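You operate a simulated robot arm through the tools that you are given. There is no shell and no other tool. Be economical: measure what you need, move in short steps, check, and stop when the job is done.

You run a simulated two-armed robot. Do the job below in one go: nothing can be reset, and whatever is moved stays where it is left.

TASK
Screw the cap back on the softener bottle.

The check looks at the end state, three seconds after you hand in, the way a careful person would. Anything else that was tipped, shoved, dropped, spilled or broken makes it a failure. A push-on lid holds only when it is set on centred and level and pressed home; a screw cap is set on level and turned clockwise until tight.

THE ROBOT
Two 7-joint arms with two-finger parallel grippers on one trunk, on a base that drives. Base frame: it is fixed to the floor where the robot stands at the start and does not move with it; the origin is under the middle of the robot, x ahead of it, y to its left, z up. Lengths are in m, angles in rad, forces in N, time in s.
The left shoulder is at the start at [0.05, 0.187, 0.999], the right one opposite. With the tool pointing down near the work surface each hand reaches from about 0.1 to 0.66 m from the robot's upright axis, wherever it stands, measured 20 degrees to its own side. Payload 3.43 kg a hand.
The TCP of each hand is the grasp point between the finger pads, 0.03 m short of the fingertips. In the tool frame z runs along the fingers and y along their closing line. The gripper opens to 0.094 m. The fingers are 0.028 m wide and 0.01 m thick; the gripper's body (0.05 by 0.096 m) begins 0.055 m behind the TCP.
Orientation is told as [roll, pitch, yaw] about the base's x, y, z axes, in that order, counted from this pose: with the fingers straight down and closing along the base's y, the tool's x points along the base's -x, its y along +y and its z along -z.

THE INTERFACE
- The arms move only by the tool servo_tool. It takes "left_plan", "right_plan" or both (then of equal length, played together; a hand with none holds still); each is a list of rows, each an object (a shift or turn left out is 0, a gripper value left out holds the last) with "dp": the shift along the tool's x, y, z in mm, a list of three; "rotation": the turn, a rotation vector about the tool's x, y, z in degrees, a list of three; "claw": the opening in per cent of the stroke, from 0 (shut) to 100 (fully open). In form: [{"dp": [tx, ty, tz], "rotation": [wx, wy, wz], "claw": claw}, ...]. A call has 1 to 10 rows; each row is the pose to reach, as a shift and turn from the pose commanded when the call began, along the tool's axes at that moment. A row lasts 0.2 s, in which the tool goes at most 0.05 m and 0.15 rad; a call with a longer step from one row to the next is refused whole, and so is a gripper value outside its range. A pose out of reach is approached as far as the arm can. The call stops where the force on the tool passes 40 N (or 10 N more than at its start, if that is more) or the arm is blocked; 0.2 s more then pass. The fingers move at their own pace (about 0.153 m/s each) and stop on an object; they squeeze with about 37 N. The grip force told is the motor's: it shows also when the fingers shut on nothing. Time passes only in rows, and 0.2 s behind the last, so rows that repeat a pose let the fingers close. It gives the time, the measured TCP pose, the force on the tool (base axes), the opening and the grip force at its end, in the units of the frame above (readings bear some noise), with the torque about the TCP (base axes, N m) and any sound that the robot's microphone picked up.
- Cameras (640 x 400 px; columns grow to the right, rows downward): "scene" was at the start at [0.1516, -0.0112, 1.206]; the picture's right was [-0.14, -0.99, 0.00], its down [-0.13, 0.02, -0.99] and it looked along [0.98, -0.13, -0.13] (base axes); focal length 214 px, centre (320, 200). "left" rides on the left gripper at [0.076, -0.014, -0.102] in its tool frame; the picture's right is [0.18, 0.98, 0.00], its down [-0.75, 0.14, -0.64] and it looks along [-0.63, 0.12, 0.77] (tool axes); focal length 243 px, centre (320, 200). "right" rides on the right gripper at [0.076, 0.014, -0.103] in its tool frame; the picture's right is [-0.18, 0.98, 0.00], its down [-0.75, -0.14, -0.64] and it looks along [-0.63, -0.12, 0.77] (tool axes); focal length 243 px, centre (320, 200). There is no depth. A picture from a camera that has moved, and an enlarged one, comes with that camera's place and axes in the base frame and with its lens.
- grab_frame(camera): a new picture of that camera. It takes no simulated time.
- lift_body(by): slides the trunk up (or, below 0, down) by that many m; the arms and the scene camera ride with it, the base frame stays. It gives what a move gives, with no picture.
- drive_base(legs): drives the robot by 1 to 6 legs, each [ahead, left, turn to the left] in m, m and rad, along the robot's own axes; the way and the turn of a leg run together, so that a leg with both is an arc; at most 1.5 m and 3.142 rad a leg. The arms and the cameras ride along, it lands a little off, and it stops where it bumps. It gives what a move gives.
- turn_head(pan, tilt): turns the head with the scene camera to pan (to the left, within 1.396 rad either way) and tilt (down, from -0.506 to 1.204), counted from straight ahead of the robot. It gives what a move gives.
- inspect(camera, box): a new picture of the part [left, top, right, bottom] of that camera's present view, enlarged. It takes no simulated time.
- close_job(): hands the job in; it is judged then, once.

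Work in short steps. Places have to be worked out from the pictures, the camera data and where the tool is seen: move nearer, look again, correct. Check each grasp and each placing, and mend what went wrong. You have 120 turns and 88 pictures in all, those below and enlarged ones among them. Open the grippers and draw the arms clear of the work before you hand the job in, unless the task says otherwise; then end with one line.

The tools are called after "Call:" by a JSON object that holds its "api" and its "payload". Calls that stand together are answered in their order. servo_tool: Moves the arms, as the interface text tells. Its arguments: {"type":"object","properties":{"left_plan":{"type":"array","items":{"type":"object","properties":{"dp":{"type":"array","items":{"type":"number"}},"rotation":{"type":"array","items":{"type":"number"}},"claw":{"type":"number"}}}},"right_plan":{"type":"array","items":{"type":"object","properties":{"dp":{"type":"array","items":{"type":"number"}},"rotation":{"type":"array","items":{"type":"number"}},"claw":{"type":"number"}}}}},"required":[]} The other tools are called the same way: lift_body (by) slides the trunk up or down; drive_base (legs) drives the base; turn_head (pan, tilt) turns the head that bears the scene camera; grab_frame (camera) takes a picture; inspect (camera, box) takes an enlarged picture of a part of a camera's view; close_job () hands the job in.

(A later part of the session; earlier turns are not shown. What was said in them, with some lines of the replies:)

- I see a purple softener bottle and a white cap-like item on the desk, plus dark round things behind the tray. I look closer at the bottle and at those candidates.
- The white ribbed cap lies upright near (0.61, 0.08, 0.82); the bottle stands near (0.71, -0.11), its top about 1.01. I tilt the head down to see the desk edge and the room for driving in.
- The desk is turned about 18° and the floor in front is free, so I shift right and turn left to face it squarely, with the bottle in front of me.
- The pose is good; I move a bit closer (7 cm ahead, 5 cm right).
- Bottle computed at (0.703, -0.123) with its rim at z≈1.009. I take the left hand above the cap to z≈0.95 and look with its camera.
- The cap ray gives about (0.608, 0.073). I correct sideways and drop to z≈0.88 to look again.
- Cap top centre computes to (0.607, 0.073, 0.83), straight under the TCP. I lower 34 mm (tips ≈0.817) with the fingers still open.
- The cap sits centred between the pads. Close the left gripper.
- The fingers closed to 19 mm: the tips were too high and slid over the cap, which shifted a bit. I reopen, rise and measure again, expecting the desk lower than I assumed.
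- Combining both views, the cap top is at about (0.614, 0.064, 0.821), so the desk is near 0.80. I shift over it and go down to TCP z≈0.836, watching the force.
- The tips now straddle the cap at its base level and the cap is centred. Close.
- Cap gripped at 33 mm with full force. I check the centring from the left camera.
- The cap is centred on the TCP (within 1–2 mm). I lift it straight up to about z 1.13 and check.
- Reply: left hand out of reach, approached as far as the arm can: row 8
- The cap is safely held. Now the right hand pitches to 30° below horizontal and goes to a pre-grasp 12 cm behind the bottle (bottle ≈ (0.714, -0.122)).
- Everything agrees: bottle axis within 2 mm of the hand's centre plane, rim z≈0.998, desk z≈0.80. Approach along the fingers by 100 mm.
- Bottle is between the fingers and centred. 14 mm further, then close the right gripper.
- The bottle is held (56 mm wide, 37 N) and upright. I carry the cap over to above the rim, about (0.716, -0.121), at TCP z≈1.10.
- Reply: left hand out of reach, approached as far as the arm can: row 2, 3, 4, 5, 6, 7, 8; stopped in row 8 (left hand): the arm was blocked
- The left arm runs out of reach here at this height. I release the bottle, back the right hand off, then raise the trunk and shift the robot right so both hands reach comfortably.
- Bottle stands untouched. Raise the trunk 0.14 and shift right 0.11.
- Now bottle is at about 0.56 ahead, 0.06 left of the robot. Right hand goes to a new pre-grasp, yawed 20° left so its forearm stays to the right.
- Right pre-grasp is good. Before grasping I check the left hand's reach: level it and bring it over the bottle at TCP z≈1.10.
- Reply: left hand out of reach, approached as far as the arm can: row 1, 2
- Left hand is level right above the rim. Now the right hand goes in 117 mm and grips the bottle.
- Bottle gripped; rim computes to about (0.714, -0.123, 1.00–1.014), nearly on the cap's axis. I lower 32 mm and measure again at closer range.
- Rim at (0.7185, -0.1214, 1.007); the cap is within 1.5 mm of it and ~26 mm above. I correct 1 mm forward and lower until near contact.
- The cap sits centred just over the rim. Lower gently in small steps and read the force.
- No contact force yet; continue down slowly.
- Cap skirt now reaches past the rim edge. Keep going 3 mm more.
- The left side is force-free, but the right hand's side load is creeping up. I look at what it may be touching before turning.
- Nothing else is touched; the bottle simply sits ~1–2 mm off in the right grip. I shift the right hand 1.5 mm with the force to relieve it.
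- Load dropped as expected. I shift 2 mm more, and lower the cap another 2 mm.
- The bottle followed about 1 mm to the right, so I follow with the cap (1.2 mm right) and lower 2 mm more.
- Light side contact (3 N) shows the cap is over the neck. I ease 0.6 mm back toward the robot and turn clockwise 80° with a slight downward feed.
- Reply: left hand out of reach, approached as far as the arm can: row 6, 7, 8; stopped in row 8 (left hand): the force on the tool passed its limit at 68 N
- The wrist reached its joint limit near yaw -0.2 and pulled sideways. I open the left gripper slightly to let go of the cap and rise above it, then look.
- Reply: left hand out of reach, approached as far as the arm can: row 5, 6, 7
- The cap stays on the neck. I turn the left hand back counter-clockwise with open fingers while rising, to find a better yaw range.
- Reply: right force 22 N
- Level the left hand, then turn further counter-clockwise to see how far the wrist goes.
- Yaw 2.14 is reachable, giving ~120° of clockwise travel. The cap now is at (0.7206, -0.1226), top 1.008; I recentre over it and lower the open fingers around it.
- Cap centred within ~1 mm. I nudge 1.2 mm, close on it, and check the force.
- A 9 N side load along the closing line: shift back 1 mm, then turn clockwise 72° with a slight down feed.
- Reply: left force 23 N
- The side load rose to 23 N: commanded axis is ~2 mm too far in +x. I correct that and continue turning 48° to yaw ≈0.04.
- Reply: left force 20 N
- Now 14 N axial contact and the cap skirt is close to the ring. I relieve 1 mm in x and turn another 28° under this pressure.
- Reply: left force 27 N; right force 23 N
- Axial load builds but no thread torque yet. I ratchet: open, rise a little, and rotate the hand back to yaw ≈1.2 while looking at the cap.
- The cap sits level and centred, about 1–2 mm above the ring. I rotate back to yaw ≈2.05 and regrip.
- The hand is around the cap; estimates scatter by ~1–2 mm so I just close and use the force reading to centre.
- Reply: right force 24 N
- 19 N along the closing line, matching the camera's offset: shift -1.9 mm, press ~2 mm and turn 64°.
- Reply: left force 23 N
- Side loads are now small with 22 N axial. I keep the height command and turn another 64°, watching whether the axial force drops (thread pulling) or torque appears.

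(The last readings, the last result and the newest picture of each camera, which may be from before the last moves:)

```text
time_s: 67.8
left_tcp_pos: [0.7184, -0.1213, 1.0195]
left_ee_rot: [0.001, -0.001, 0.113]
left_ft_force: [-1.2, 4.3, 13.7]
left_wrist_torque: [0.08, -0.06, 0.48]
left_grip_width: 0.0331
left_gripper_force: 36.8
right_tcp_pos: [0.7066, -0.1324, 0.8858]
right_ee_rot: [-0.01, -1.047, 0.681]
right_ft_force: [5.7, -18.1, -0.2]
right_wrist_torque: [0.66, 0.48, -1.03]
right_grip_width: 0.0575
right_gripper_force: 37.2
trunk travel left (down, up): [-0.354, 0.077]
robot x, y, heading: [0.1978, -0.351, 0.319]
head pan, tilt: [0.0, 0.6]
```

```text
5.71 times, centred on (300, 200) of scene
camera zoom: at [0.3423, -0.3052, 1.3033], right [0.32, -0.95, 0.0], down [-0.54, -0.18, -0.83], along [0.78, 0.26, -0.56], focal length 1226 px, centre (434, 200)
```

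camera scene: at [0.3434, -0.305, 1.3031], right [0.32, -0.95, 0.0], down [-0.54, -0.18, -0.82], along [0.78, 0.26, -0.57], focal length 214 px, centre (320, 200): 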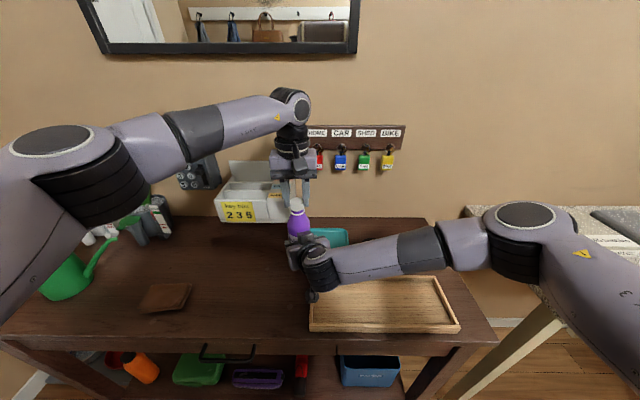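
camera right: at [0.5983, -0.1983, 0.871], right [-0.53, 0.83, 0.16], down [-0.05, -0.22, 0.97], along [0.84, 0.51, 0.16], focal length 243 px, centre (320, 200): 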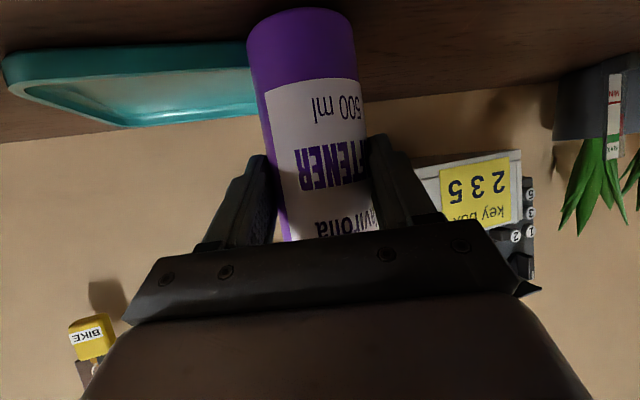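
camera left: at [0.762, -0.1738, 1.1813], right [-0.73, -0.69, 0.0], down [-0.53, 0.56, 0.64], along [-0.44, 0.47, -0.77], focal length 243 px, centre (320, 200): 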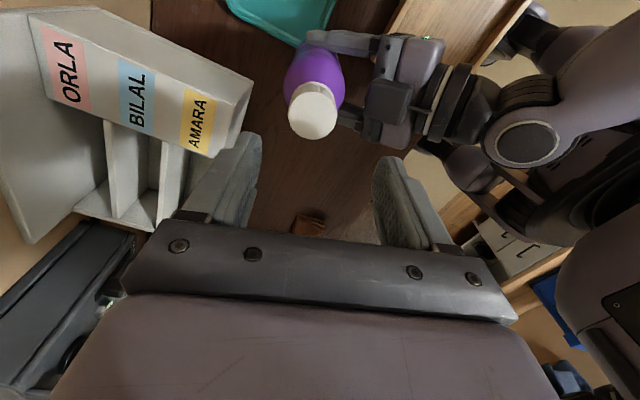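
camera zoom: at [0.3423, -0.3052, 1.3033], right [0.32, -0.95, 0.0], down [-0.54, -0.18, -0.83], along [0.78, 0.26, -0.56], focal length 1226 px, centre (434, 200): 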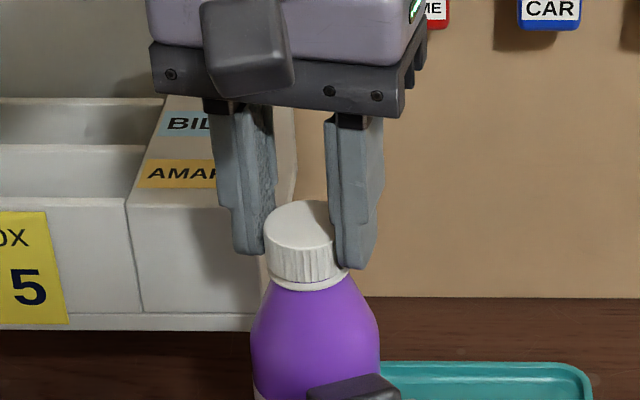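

Thread is engaging: axial force dropped, torque rose to 0.48 N·m and the cap meets the ring. Turn another 16°, the last before the wrist limit.

Call:
{"api": "servo_tool", "payload": {"left_plan": [{"rotation": [0, 0, 5]}, {"rotation": [0, 0, 10]}, {"rotation": [0, 0, 15]}, {"rotation": [0, 0, 15]}]}}

```text
time_s: 68.8
left_tcp_pos: [0.7189, -0.1215, 1.0184]
left_ee_rot: [0.0, 0.0, -0.146]
left_ft_force: [-2.1, 6.3, 5.4]
left_wrist_torque: [0.13, 0.1, 0.63]
left_grip_width: 0.0332
left_gripper_force: 37.0
right_tcp_pos: [0.707, -0.1321, 0.8858]
right_ee_rot: [-0.008, -1.047, 0.681]
right_ft_force: [10.3, -22.7, -0.7]
right_wrist_torque: [0.8, 0.64, 0.26]
right_grip_width: 0.0574
right_gripper_force: 37.0
trunk travel left (down, up): [-0.354, 0.077]
robot x, y, heading: [0.2022, -0.3479, 0.325]
head pan, tilt: [0.0, 0.6]
```

Torque 0.63 N·m, cap still moving down a bit. Ratchet once more to confirm it is tight: open, rise, rotate back.

Call:
{"api": "servo_tool", "payload": {"left_plan": [{"claw": 55}, {"dp": [0, 0, -2], "claw": 70}, {"dp": [0, 0, -8], "rotation": [0, 0, -8]}, {"dp": [0, 0, -14], "rotation": [0, 0, -16]}, {"dp": [0, 0, -20], "rotation": [0, 0, -24]}, {"dp": [0, 0, -25], "rotation": [0, 0, -32]}, {"dp": [0, 0, -25], "rotation": [0, 0, -40]}, {"dp": [0, 0, -25], "rotation": [0, 0, -48]}, {"dp": [0, 0, -25], "rotation": [0, 0, -56]}, {"dp": [0, 0, -25], "rotation": [0, 0, -64]}]}}

Call:
{"api": "servo_tool", "payload": {"left_plan": [{"rotation": [0, 0, -8]}, {"rotation": [0, 0, -16]}, {"rotation": [0, 0, -24]}, {"rotation": [0, 0, -32]}, {"dp": [0, 0, 12], "rotation": [0, 0, -32]}, {"dp": [0, 0, 24], "rotation": [0, 0, -32]}, {"dp": [0, 0, 24], "rotation": [0, 0, -32]}]}}

Call:
{"api": "inspect", "payload": {"camera": "left", "box": [220, 60, 420, 220]}}

Call:
{"api": "inspect", "payload": {"camera": "scene", "box": [265, 165, 335, 235]}}

```text
time_s: 71.0
left_tcp_pos: [0.7196, -0.1228, 1.0431]
left_ee_rot: [-0.001, 0.0, 0.974]
left_ft_force: [0.0, 0.4, -0.4]
left_wrist_torque: [0.01, 0.03, 0.01]
left_grip_width: 0.0658
left_gripper_force: 0.1
right_tcp_pos: [0.707, -0.1328, 0.8855]
right_ee_rot: [-0.008, -1.047, 0.679]
right_ft_force: [11.2, -19.3, -0.2]
right_wrist_torque: [0.73, 0.46, 0.48]
right_grip_width: 0.0578
right_gripper_force: 36.8
trunk travel left (down, up): [-0.354, 0.077]
robot x, y, heading: [0.2052, -0.3516, 0.318]
head pan, tilt: [0.0, 0.6]
```

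```text
time_s: 72.6
left_tcp_pos: [0.7207, -0.1218, 1.0202]
left_ee_rot: [0.0, -0.001, 1.531]
left_ft_force: [-0.1, 0.4, 0.5]
left_wrist_torque: [0.02, -0.03, 0.02]
left_grip_width: 0.0657
left_gripper_force: 0.1
right_tcp_pos: [0.7076, -0.1318, 0.8866]
right_ee_rot: [-0.007, -1.048, 0.68]
right_ft_force: [5.0, -17.7, 1.6]
right_wrist_torque: [0.33, 0.29, -0.91]
right_grip_width: 0.0571
right_gripper_force: 37.5
trunk travel left (down, up): [-0.354, 0.077]
robot x, y, heading: [0.2004, -0.3513, 0.321]
head pan, tilt: [0.0, 0.6]
```

```text
2.50 times, centred on (320, 140) of left
camera zoom: at [0.7307, -0.1991, 1.1224], right [-0.99, -0.14, 0.0], down [-0.11, 0.76, 0.64], along [-0.09, 0.64, -0.77], focal length 606 px, centre (320, 350)
```

zoom: 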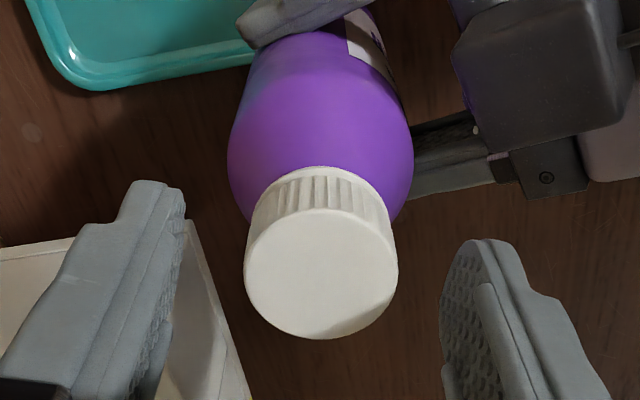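

```text
5.71 times, centred on (300, 200) of scene
camera zoom: at [0.3432, -0.3052, 1.3032], right [0.32, -0.95, 0.0], down [-0.54, -0.18, -0.83], along [0.78, 0.26, -0.56], focal length 1226 px, centre (434, 200)
```

zoom: 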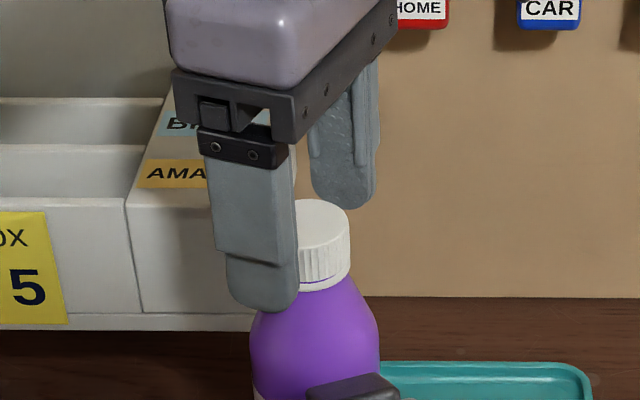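

Cap is level, down at the ring, and centred between the fingers. Close and turn clockwise again.

Call:
{"api": "servo_tool", "payload": {"left_plan": [{"dp": [0, -0.5, 0], "claw": 50}, {"dp": [0, -0.5, 0], "claw": 25}, {"dp": [0, -0.5, 0], "claw": 25}, {"dp": [0, -0.5, 0.5], "rotation": [0, 0, 8]}, {"dp": [0, -0.5, 0.7], "rotation": [0, 0, 16]}, {"dp": [0, -0.5, 0.7], "rotation": [0, 0, 24]}, {"dp": [0, -0.5, 0.7], "rotation": [0, 0, 32]}, {"dp": [0, -0.5, 0.7], "rotation": [0, 0, 32]}]}}

```text
time_s: 74.4
left_tcp_pos: [0.7197, -0.1222, 1.0204]
left_ee_rot: [0.0, 0.0, 0.969]
left_ft_force: [-5.1, 1.5, 1.0]
left_wrist_torque: [0.05, 0.22, 0.61]
left_grip_width: 0.0327
left_gripper_force: 37.0
right_tcp_pos: [0.7072, -0.132, 0.8864]
right_ee_rot: [-0.01, -1.047, 0.678]
right_ft_force: [6.3, -17.2, -0.2]
right_wrist_torque: [0.73, 0.31, -0.95]
right_grip_width: 0.0573
right_gripper_force: 37.1
trunk travel left (down, up): [-0.354, 0.077]
robot x, y, heading: [0.2042, -0.3497, 0.323]
head pan, tilt: [0.0, 0.6]
```

Torque 0.61 N·m at once. Turn another 40° to see whether it still advances.

Call:
{"api": "servo_tool", "payload": {"left_plan": [{"rotation": [0, 0, 8]}, {"rotation": [0, 0, 16]}, {"rotation": [0, 0, 24]}, {"rotation": [0, 0, 32]}, {"rotation": [0, 0, 40]}, {"rotation": [0, 0, 48]}, {"rotation": [0, 0, 48]}]}}

Call:
{"api": "inspect", "payload": {"camera": "scene", "box": [265, 165, 335, 235]}}

```text
time_s: 76.0
left_tcp_pos: [0.7209, -0.1233, 1.0189]
left_ee_rot: [0.0, -0.001, 0.132]
left_ft_force: [-1.1, 2.1, 0.1]
left_wrist_torque: [0.09, 0.01, 0.74]
left_grip_width: 0.0332
left_gripper_force: 36.9
right_tcp_pos: [0.707, -0.1318, 0.8866]
right_ee_rot: [-0.008, -1.047, 0.678]
right_ft_force: [10.0, -21.4, 0.3]
right_wrist_torque: [0.78, 0.48, 0.33]
right_grip_width: 0.0571
right_gripper_force: 37.0
trunk travel left (down, up): [-0.354, 0.077]
robot x, y, heading: [0.2025, -0.3486, 0.321]
head pan, tilt: [0.0, 0.6]
```

```text
5.71 times, centred on (300, 200) of scene
camera zoom: at [0.3431, -0.3053, 1.3032], right [0.32, -0.95, 0.0], down [-0.54, -0.18, -0.83], along [0.78, 0.26, -0.56], focal length 1226 px, centre (434, 200)
```

zoom: 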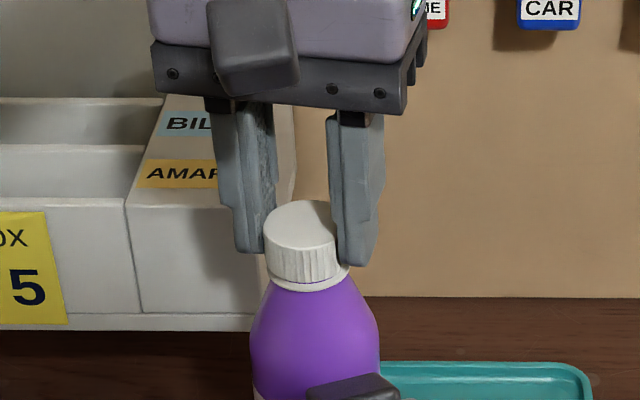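

Torque now 0.74 N·m with the cap at the ring. I do one more ratchet stroke to verify it is hard tight.

Call:
{"api": "servo_tool", "payload": {"left_plan": [{"claw": 55}, {"dp": [0, 0, -2], "claw": 70}, {"dp": [0, 0, -8], "rotation": [0, 0, -8]}, {"dp": [0, 0, -14], "rotation": [0, 0, -16]}, {"dp": [0, 0, -20], "rotation": [0, 0, -24]}, {"dp": [0, 0, -25], "rotation": [0, 0, -32]}, {"dp": [0, 0, -25], "rotation": [0, 0, -40]}, {"dp": [0, 0, -25], "rotation": [0, 0, -48]}, {"dp": [0, 0, -25], "rotation": [0, 0, -56]}, {"dp": [0, 0, -25], "rotation": [0, 0, -64]}]}}

Call:
{"api": "inspect", "payload": {"camera": "scene", "box": [275, 185, 325, 235]}}

Call:
{"api": "servo_tool", "payload": {"left_plan": [{"dp": [0, 0, 12]}, {"dp": [0, 0, 24]}, {"dp": [0, 0, 24], "claw": 50}, {"dp": [0, 0, 24], "claw": 25}, {"dp": [0, 0, 24], "claw": 25}, {"dp": [0, 0, 24], "rotation": [0, 0, 6]}, {"dp": [0, 0, 24], "rotation": [0, 0, 6]}]}}

```text
time_s: 78.2
left_tcp_pos: [0.721, -0.1228, 1.0437]
left_ee_rot: [0.0, 0.001, 1.253]
left_ft_force: [0.0, 0.3, 0.1]
left_wrist_torque: [0.01, 0.01, -0.01]
left_grip_width: 0.0657
left_gripper_force: 0.1
right_tcp_pos: [0.7073, -0.132, 0.8855]
right_ee_rot: [-0.01, -1.046, 0.679]
right_ft_force: [3.0, -19.6, 2.8]
right_wrist_torque: [0.29, 0.38, -0.81]
right_grip_width: 0.0577
right_gripper_force: 37.4
trunk travel left (down, up): [-0.354, 0.077]
robot x, y, heading: [0.2035, -0.3518, 0.324]
head pan, tilt: [0.0, 0.6]
```

```text
8.00 times, centred on (300, 210) of scene
camera zoom: at [0.3432, -0.3053, 1.3032], right [0.32, -0.95, 0.0], down [-0.54, -0.18, -0.83], along [0.78, 0.26, -0.56], focal length 1716 px, centre (480, 120)
```

zoom: 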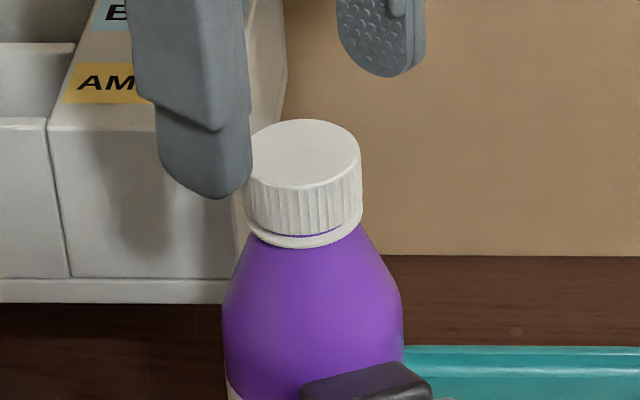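

```text
time_s: 79.8
left_tcp_pos: [0.7204, -0.1234, 1.02]
left_ee_rot: [0.001, 0.001, 1.147]
left_ft_force: [-9.4, -1.6, -1.0]
left_wrist_torque: [-0.02, 0.23, 0.62]
left_grip_width: 0.0334
left_gripper_force: 36.4
right_tcp_pos: [0.7063, -0.132, 0.8865]
right_ee_rot: [-0.008, -1.046, 0.678]
right_ft_force: [3.9, -19.7, -0.4]
right_wrist_torque: [0.87, 0.28, -1.06]
right_grip_width: 0.0576
right_gripper_force: 37.2
trunk travel left (down, up): [-0.354, 0.077]
robot x, y, heading: [0.2023, -0.3491, 0.325]
head pan, tilt: [0.0, 0.6]
```

Torque jumps to 0.62 N·m after only 6°. I add one more 56° push and then compare the gap.

Call:
{"api": "servo_tool", "payload": {"left_plan": [{"rotation": [0, 0, 8]}, {"rotation": [0, 0, 16]}, {"rotation": [0, 0, 24]}, {"rotation": [0, 0, 32]}, {"rotation": [0, 0, 40]}, {"rotation": [0, 0, 48]}, {"rotation": [0, 0, 56]}, {"rotation": [0, 0, 56]}]}}

Call:
{"api": "servo_tool", "payload": {"left_plan": [{"claw": 55}, {"dp": [0, 0, -2], "claw": 70}, {"dp": [0, 0, -8], "rotation": [0, 0, -8]}, {"dp": [0, 0, -14], "rotation": [0, 0, -16]}, {"dp": [0, 0, -20], "rotation": [0, 0, -24]}, {"dp": [0, 0, -25], "rotation": [0, 0, -32]}, {"dp": [0, 0, -25], "rotation": [0, 0, -40]}, {"dp": [0, 0, -25], "rotation": [0, 0, -48]}, {"dp": [0, 0, -25], "rotation": [0, 0, -56]}, {"dp": [0, 0, -25], "rotation": [0, 0, -64]}]}}

Call:
{"api": "inspect", "payload": {"camera": "scene", "box": [275, 185, 325, 235]}}

```text
time_s: 81.6
left_tcp_pos: [0.721, -0.123, 1.0204]
left_ee_rot: [0.0, 0.001, 0.167]
left_ft_force: [1.7, 2.3, -0.7]
left_wrist_torque: [0.11, 0.01, 0.61]
left_grip_width: 0.0332
left_gripper_force: 37.2
right_tcp_pos: [0.7073, -0.1319, 0.8874]
right_ee_rot: [-0.006, -1.047, 0.679]
right_ft_force: [3.2, -20.0, -0.3]
right_wrist_torque: [0.67, 0.08, -1.05]
right_grip_width: 0.0576
right_gripper_force: 37.2
trunk travel left (down, up): [-0.354, 0.077]
robot x, y, heading: [0.2036, -0.3506, 0.323]
head pan, tilt: [0.0, 0.6]
```

```text
time_s: 83.8
left_tcp_pos: [0.7206, -0.1233, 1.0452]
left_ee_rot: [-0.001, 0.0, 1.288]
left_ft_force: [0.0, 0.2, 0.0]
left_wrist_torque: [0.0, 0.02, -0.01]
left_grip_width: 0.0657
left_gripper_force: 0.1
right_tcp_pos: [0.7073, -0.1321, 0.8854]
right_ee_rot: [-0.006, -1.047, 0.68]
right_ft_force: [4.1, -18.2, 0.9]
right_wrist_torque: [0.41, 0.24, -0.9]
right_grip_width: 0.0576
right_gripper_force: 36.9
trunk travel left (down, up): [-0.354, 0.077]
robot x, y, heading: [0.2048, -0.3491, 0.323]
head pan, tilt: [0.0, 0.6]
```

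```text
8.00 times, centred on (300, 210) of scene
camera zoom: at [0.3432, -0.3054, 1.3032], right [0.32, -0.95, 0.0], down [-0.54, -0.18, -0.83], along [0.78, 0.26, -0.56], focal length 1716 px, centre (480, 120)
```

zoom: 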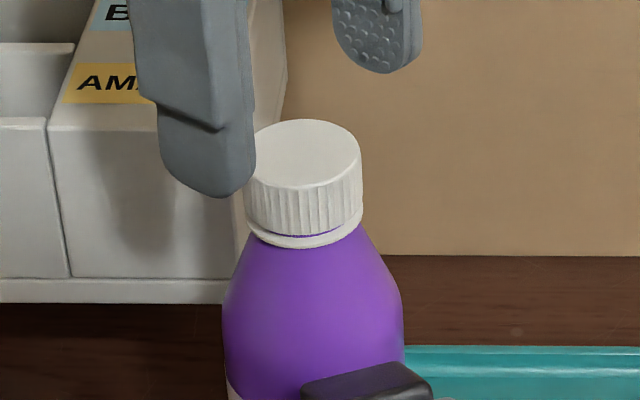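

Both pictures are identical: the cap no longer moves and the fingers slip at ~0.65 N·m, so it is tight and level. I raise the left hand clear, then open the right hand and back it off.

Call:
{"api": "servo_tool", "payload": {"left_plan": [{"dp": [0, 0, -20]}, {"dp": [0, 0, -45]}, {"dp": [0, 0, -70]}, {"dp": [0, 0, -95]}, {"dp": [0, 0, -95]}]}}

Call:
{"api": "servo_tool", "payload": {"right_plan": [{"claw": 66}, {"claw": 72}, {"claw": 80}, {"claw": 100}, {"claw": 100}, {"dp": [0, 0, -25]}, {"dp": [0, 0, -55]}, {"dp": [0, 0, -85]}, {"dp": [0, 0, -120]}, {"dp": [0, 0, -120]}]}}

Call:
{"api": "grab_frame", "payload": {"camera": "right"}}

Call:
{"api": "grab_frame", "payload": {"camera": "scene"}}

```text
time_s: 85.0
left_tcp_pos: [0.7199, -0.1236, 1.1399]
left_ee_rot: [0.001, 0.001, 1.284]
left_ft_force: [-0.1, -0.8, -0.6]
left_wrist_torque: [0.0, 0.01, 0.02]
left_grip_width: 0.0659
left_gripper_force: 0.0
right_tcp_pos: [0.7073, -0.1325, 0.8853]
right_ee_rot: [-0.006, -1.047, 0.679]
right_ft_force: [4.9, -19.9, -0.5]
right_wrist_torque: [0.53, 0.05, -0.98]
right_grip_width: 0.0575
right_gripper_force: 37.6
trunk travel left (down, up): [-0.354, 0.077]
robot x, y, heading: [0.197, -0.3488, 0.322]
head pan, tilt: [0.0, 0.6]
```

```text
time_s: 87.2
left_tcp_pos: [0.7195, -0.1219, 1.139]
left_ee_rot: [0.0, 0.001, 1.285]
left_ft_force: [0.4, 0.2, -0.5]
left_wrist_torque: [-0.01, -0.01, 0.01]
left_grip_width: 0.0656
left_gripper_force: 0.0
right_tcp_pos: [0.6243, -0.1946, 0.9473]
right_ee_rot: [-0.006, -1.047, 0.684]
right_ft_force: [-1.5, -0.2, 0.3]
right_wrist_torque: [-0.01, 0.01, 0.01]
right_grip_width: 0.0941
right_gripper_force: 0.1
trunk travel left (down, up): [-0.354, 0.077]
robot x, y, heading: [0.2007, -0.3506, 0.322]
head pan, tilt: [0.0, 0.6]
```

```text
19 pictures are left
camera right: at [0.5159, -0.2634, 0.9324], right [-0.54, 0.82, 0.16], down [-0.05, -0.22, 0.97], along [0.84, 0.52, 0.16], focal length 243 px, centre (320, 200)
```

right: 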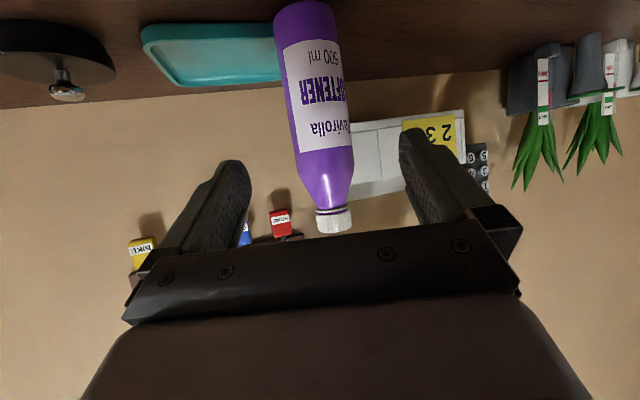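

```text
18 pictures are left
camera scene: at [0.3427, -0.3032, 1.3032], right [0.32, -0.95, 0.0], down [-0.54, -0.18, -0.83], along [0.78, 0.26, -0.57], focal length 214 px, centre (320, 200)
```

scene: 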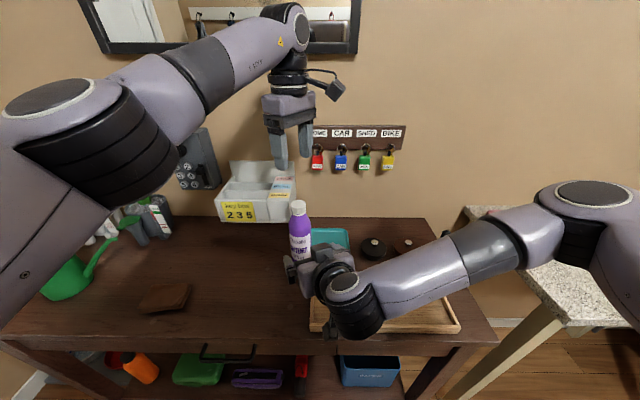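

The bottle stands upright with the cap on. I raise the trunk and back the robot off to clear the work.

Call:
{"api": "lift_body", "payload": {"by": 0.07}}

Call:
{"api": "drive_base", "payload": {"legs": [[-0.2, 0.0, 0.0]]}}

Call:
{"api": "grab_frame", "payload": {"camera": "scene"}}

Call:
{"api": "inspect", "payload": {"camera": "scene", "box": [250, 160, 350, 260]}}

```text
time_s: 88.3
left_tcp_pos: [0.7202, -0.1215, 1.2092]
left_ee_rot: [0.0, 0.004, 1.286]
left_ft_force: [0.3, 1.1, -0.1]
left_wrist_torque: [-0.01, -0.01, 0.0]
left_grip_width: 0.0659
left_gripper_force: 0.1
right_tcp_pos: [0.6249, -0.1932, 1.016]
right_ee_rot: [-0.006, -1.045, 0.682]
right_ft_force: [-0.8, -1.0, 0.4]
right_wrist_torque: [0.01, 0.01, 0.0]
right_grip_width: 0.094
right_gripper_force: 0.0
trunk travel left (down, up): [-0.424, 0.007]
robot x, y, heading: [0.2, -0.3531, 0.32]
head pan, tilt: [0.0, 0.6]
```

```text
time_s: 89.8
left_tcp_pos: [0.5308, -0.1848, 1.2097]
left_ee_rot: [-0.001, 0.002, 1.285]
left_ft_force: [-0.1, -0.7, -0.2]
left_wrist_torque: [0.0, -0.03, -0.01]
left_grip_width: 0.0655
left_gripper_force: 0.0
right_tcp_pos: [0.4359, -0.2584, 1.0166]
right_ee_rot: [-0.008, -1.046, 0.686]
right_ft_force: [-0.1, 0.3, 0.4]
right_wrist_torque: [0.0, 0.0, 0.03]
right_grip_width: 0.0939
right_gripper_force: 0.0
trunk travel left (down, up): [-0.424, 0.007]
robot x, y, heading: [0.0144, -0.4147, 0.325]
head pan, tilt: [0.0, 0.6]
```

```text
17 pictures are left
camera scene: at [0.1541, -0.3665, 1.3733], right [0.32, -0.95, 0.0], down [-0.54, -0.18, -0.83], along [0.78, 0.26, -0.56], focal length 214 px, centre (320, 200)
```

scene: 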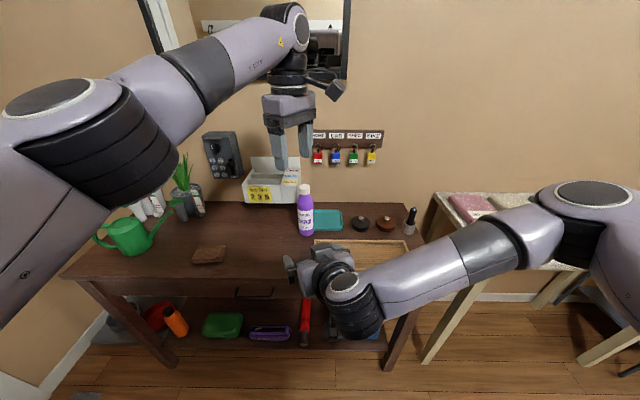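

```text
4.00 times, centred on (300, 210) of scene
camera zoom: at [0.1541, -0.3665, 1.3733], right [0.32, -0.95, 0.0], down [-0.54, -0.18, -0.83], along [0.78, 0.26, -0.56], focal length 858 px, centre (400, 160)
```

zoom: 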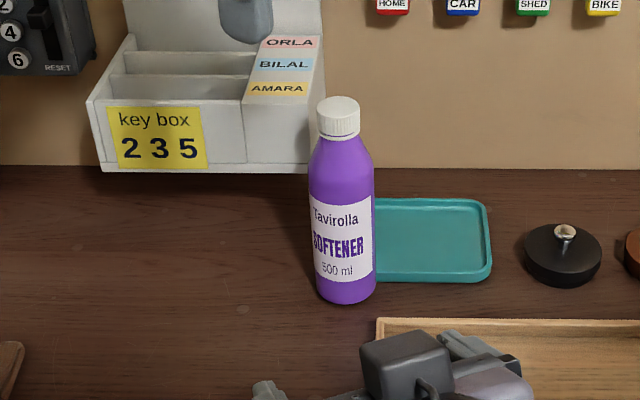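

The bottle is upright with the cap level and tight, everything else is untouched, both hands are open and clear. Handing in.

Call:
{"api": "close_job", "payload": {}}

```text
The job is handed in.
```

The cap is screwed back on the softener bottle, level and tight: on the last turn it no longer moved and the fingers slipped on it. The bottle stands upright, nothing else in the final pictures looks moved, and both grippers are open and clear.
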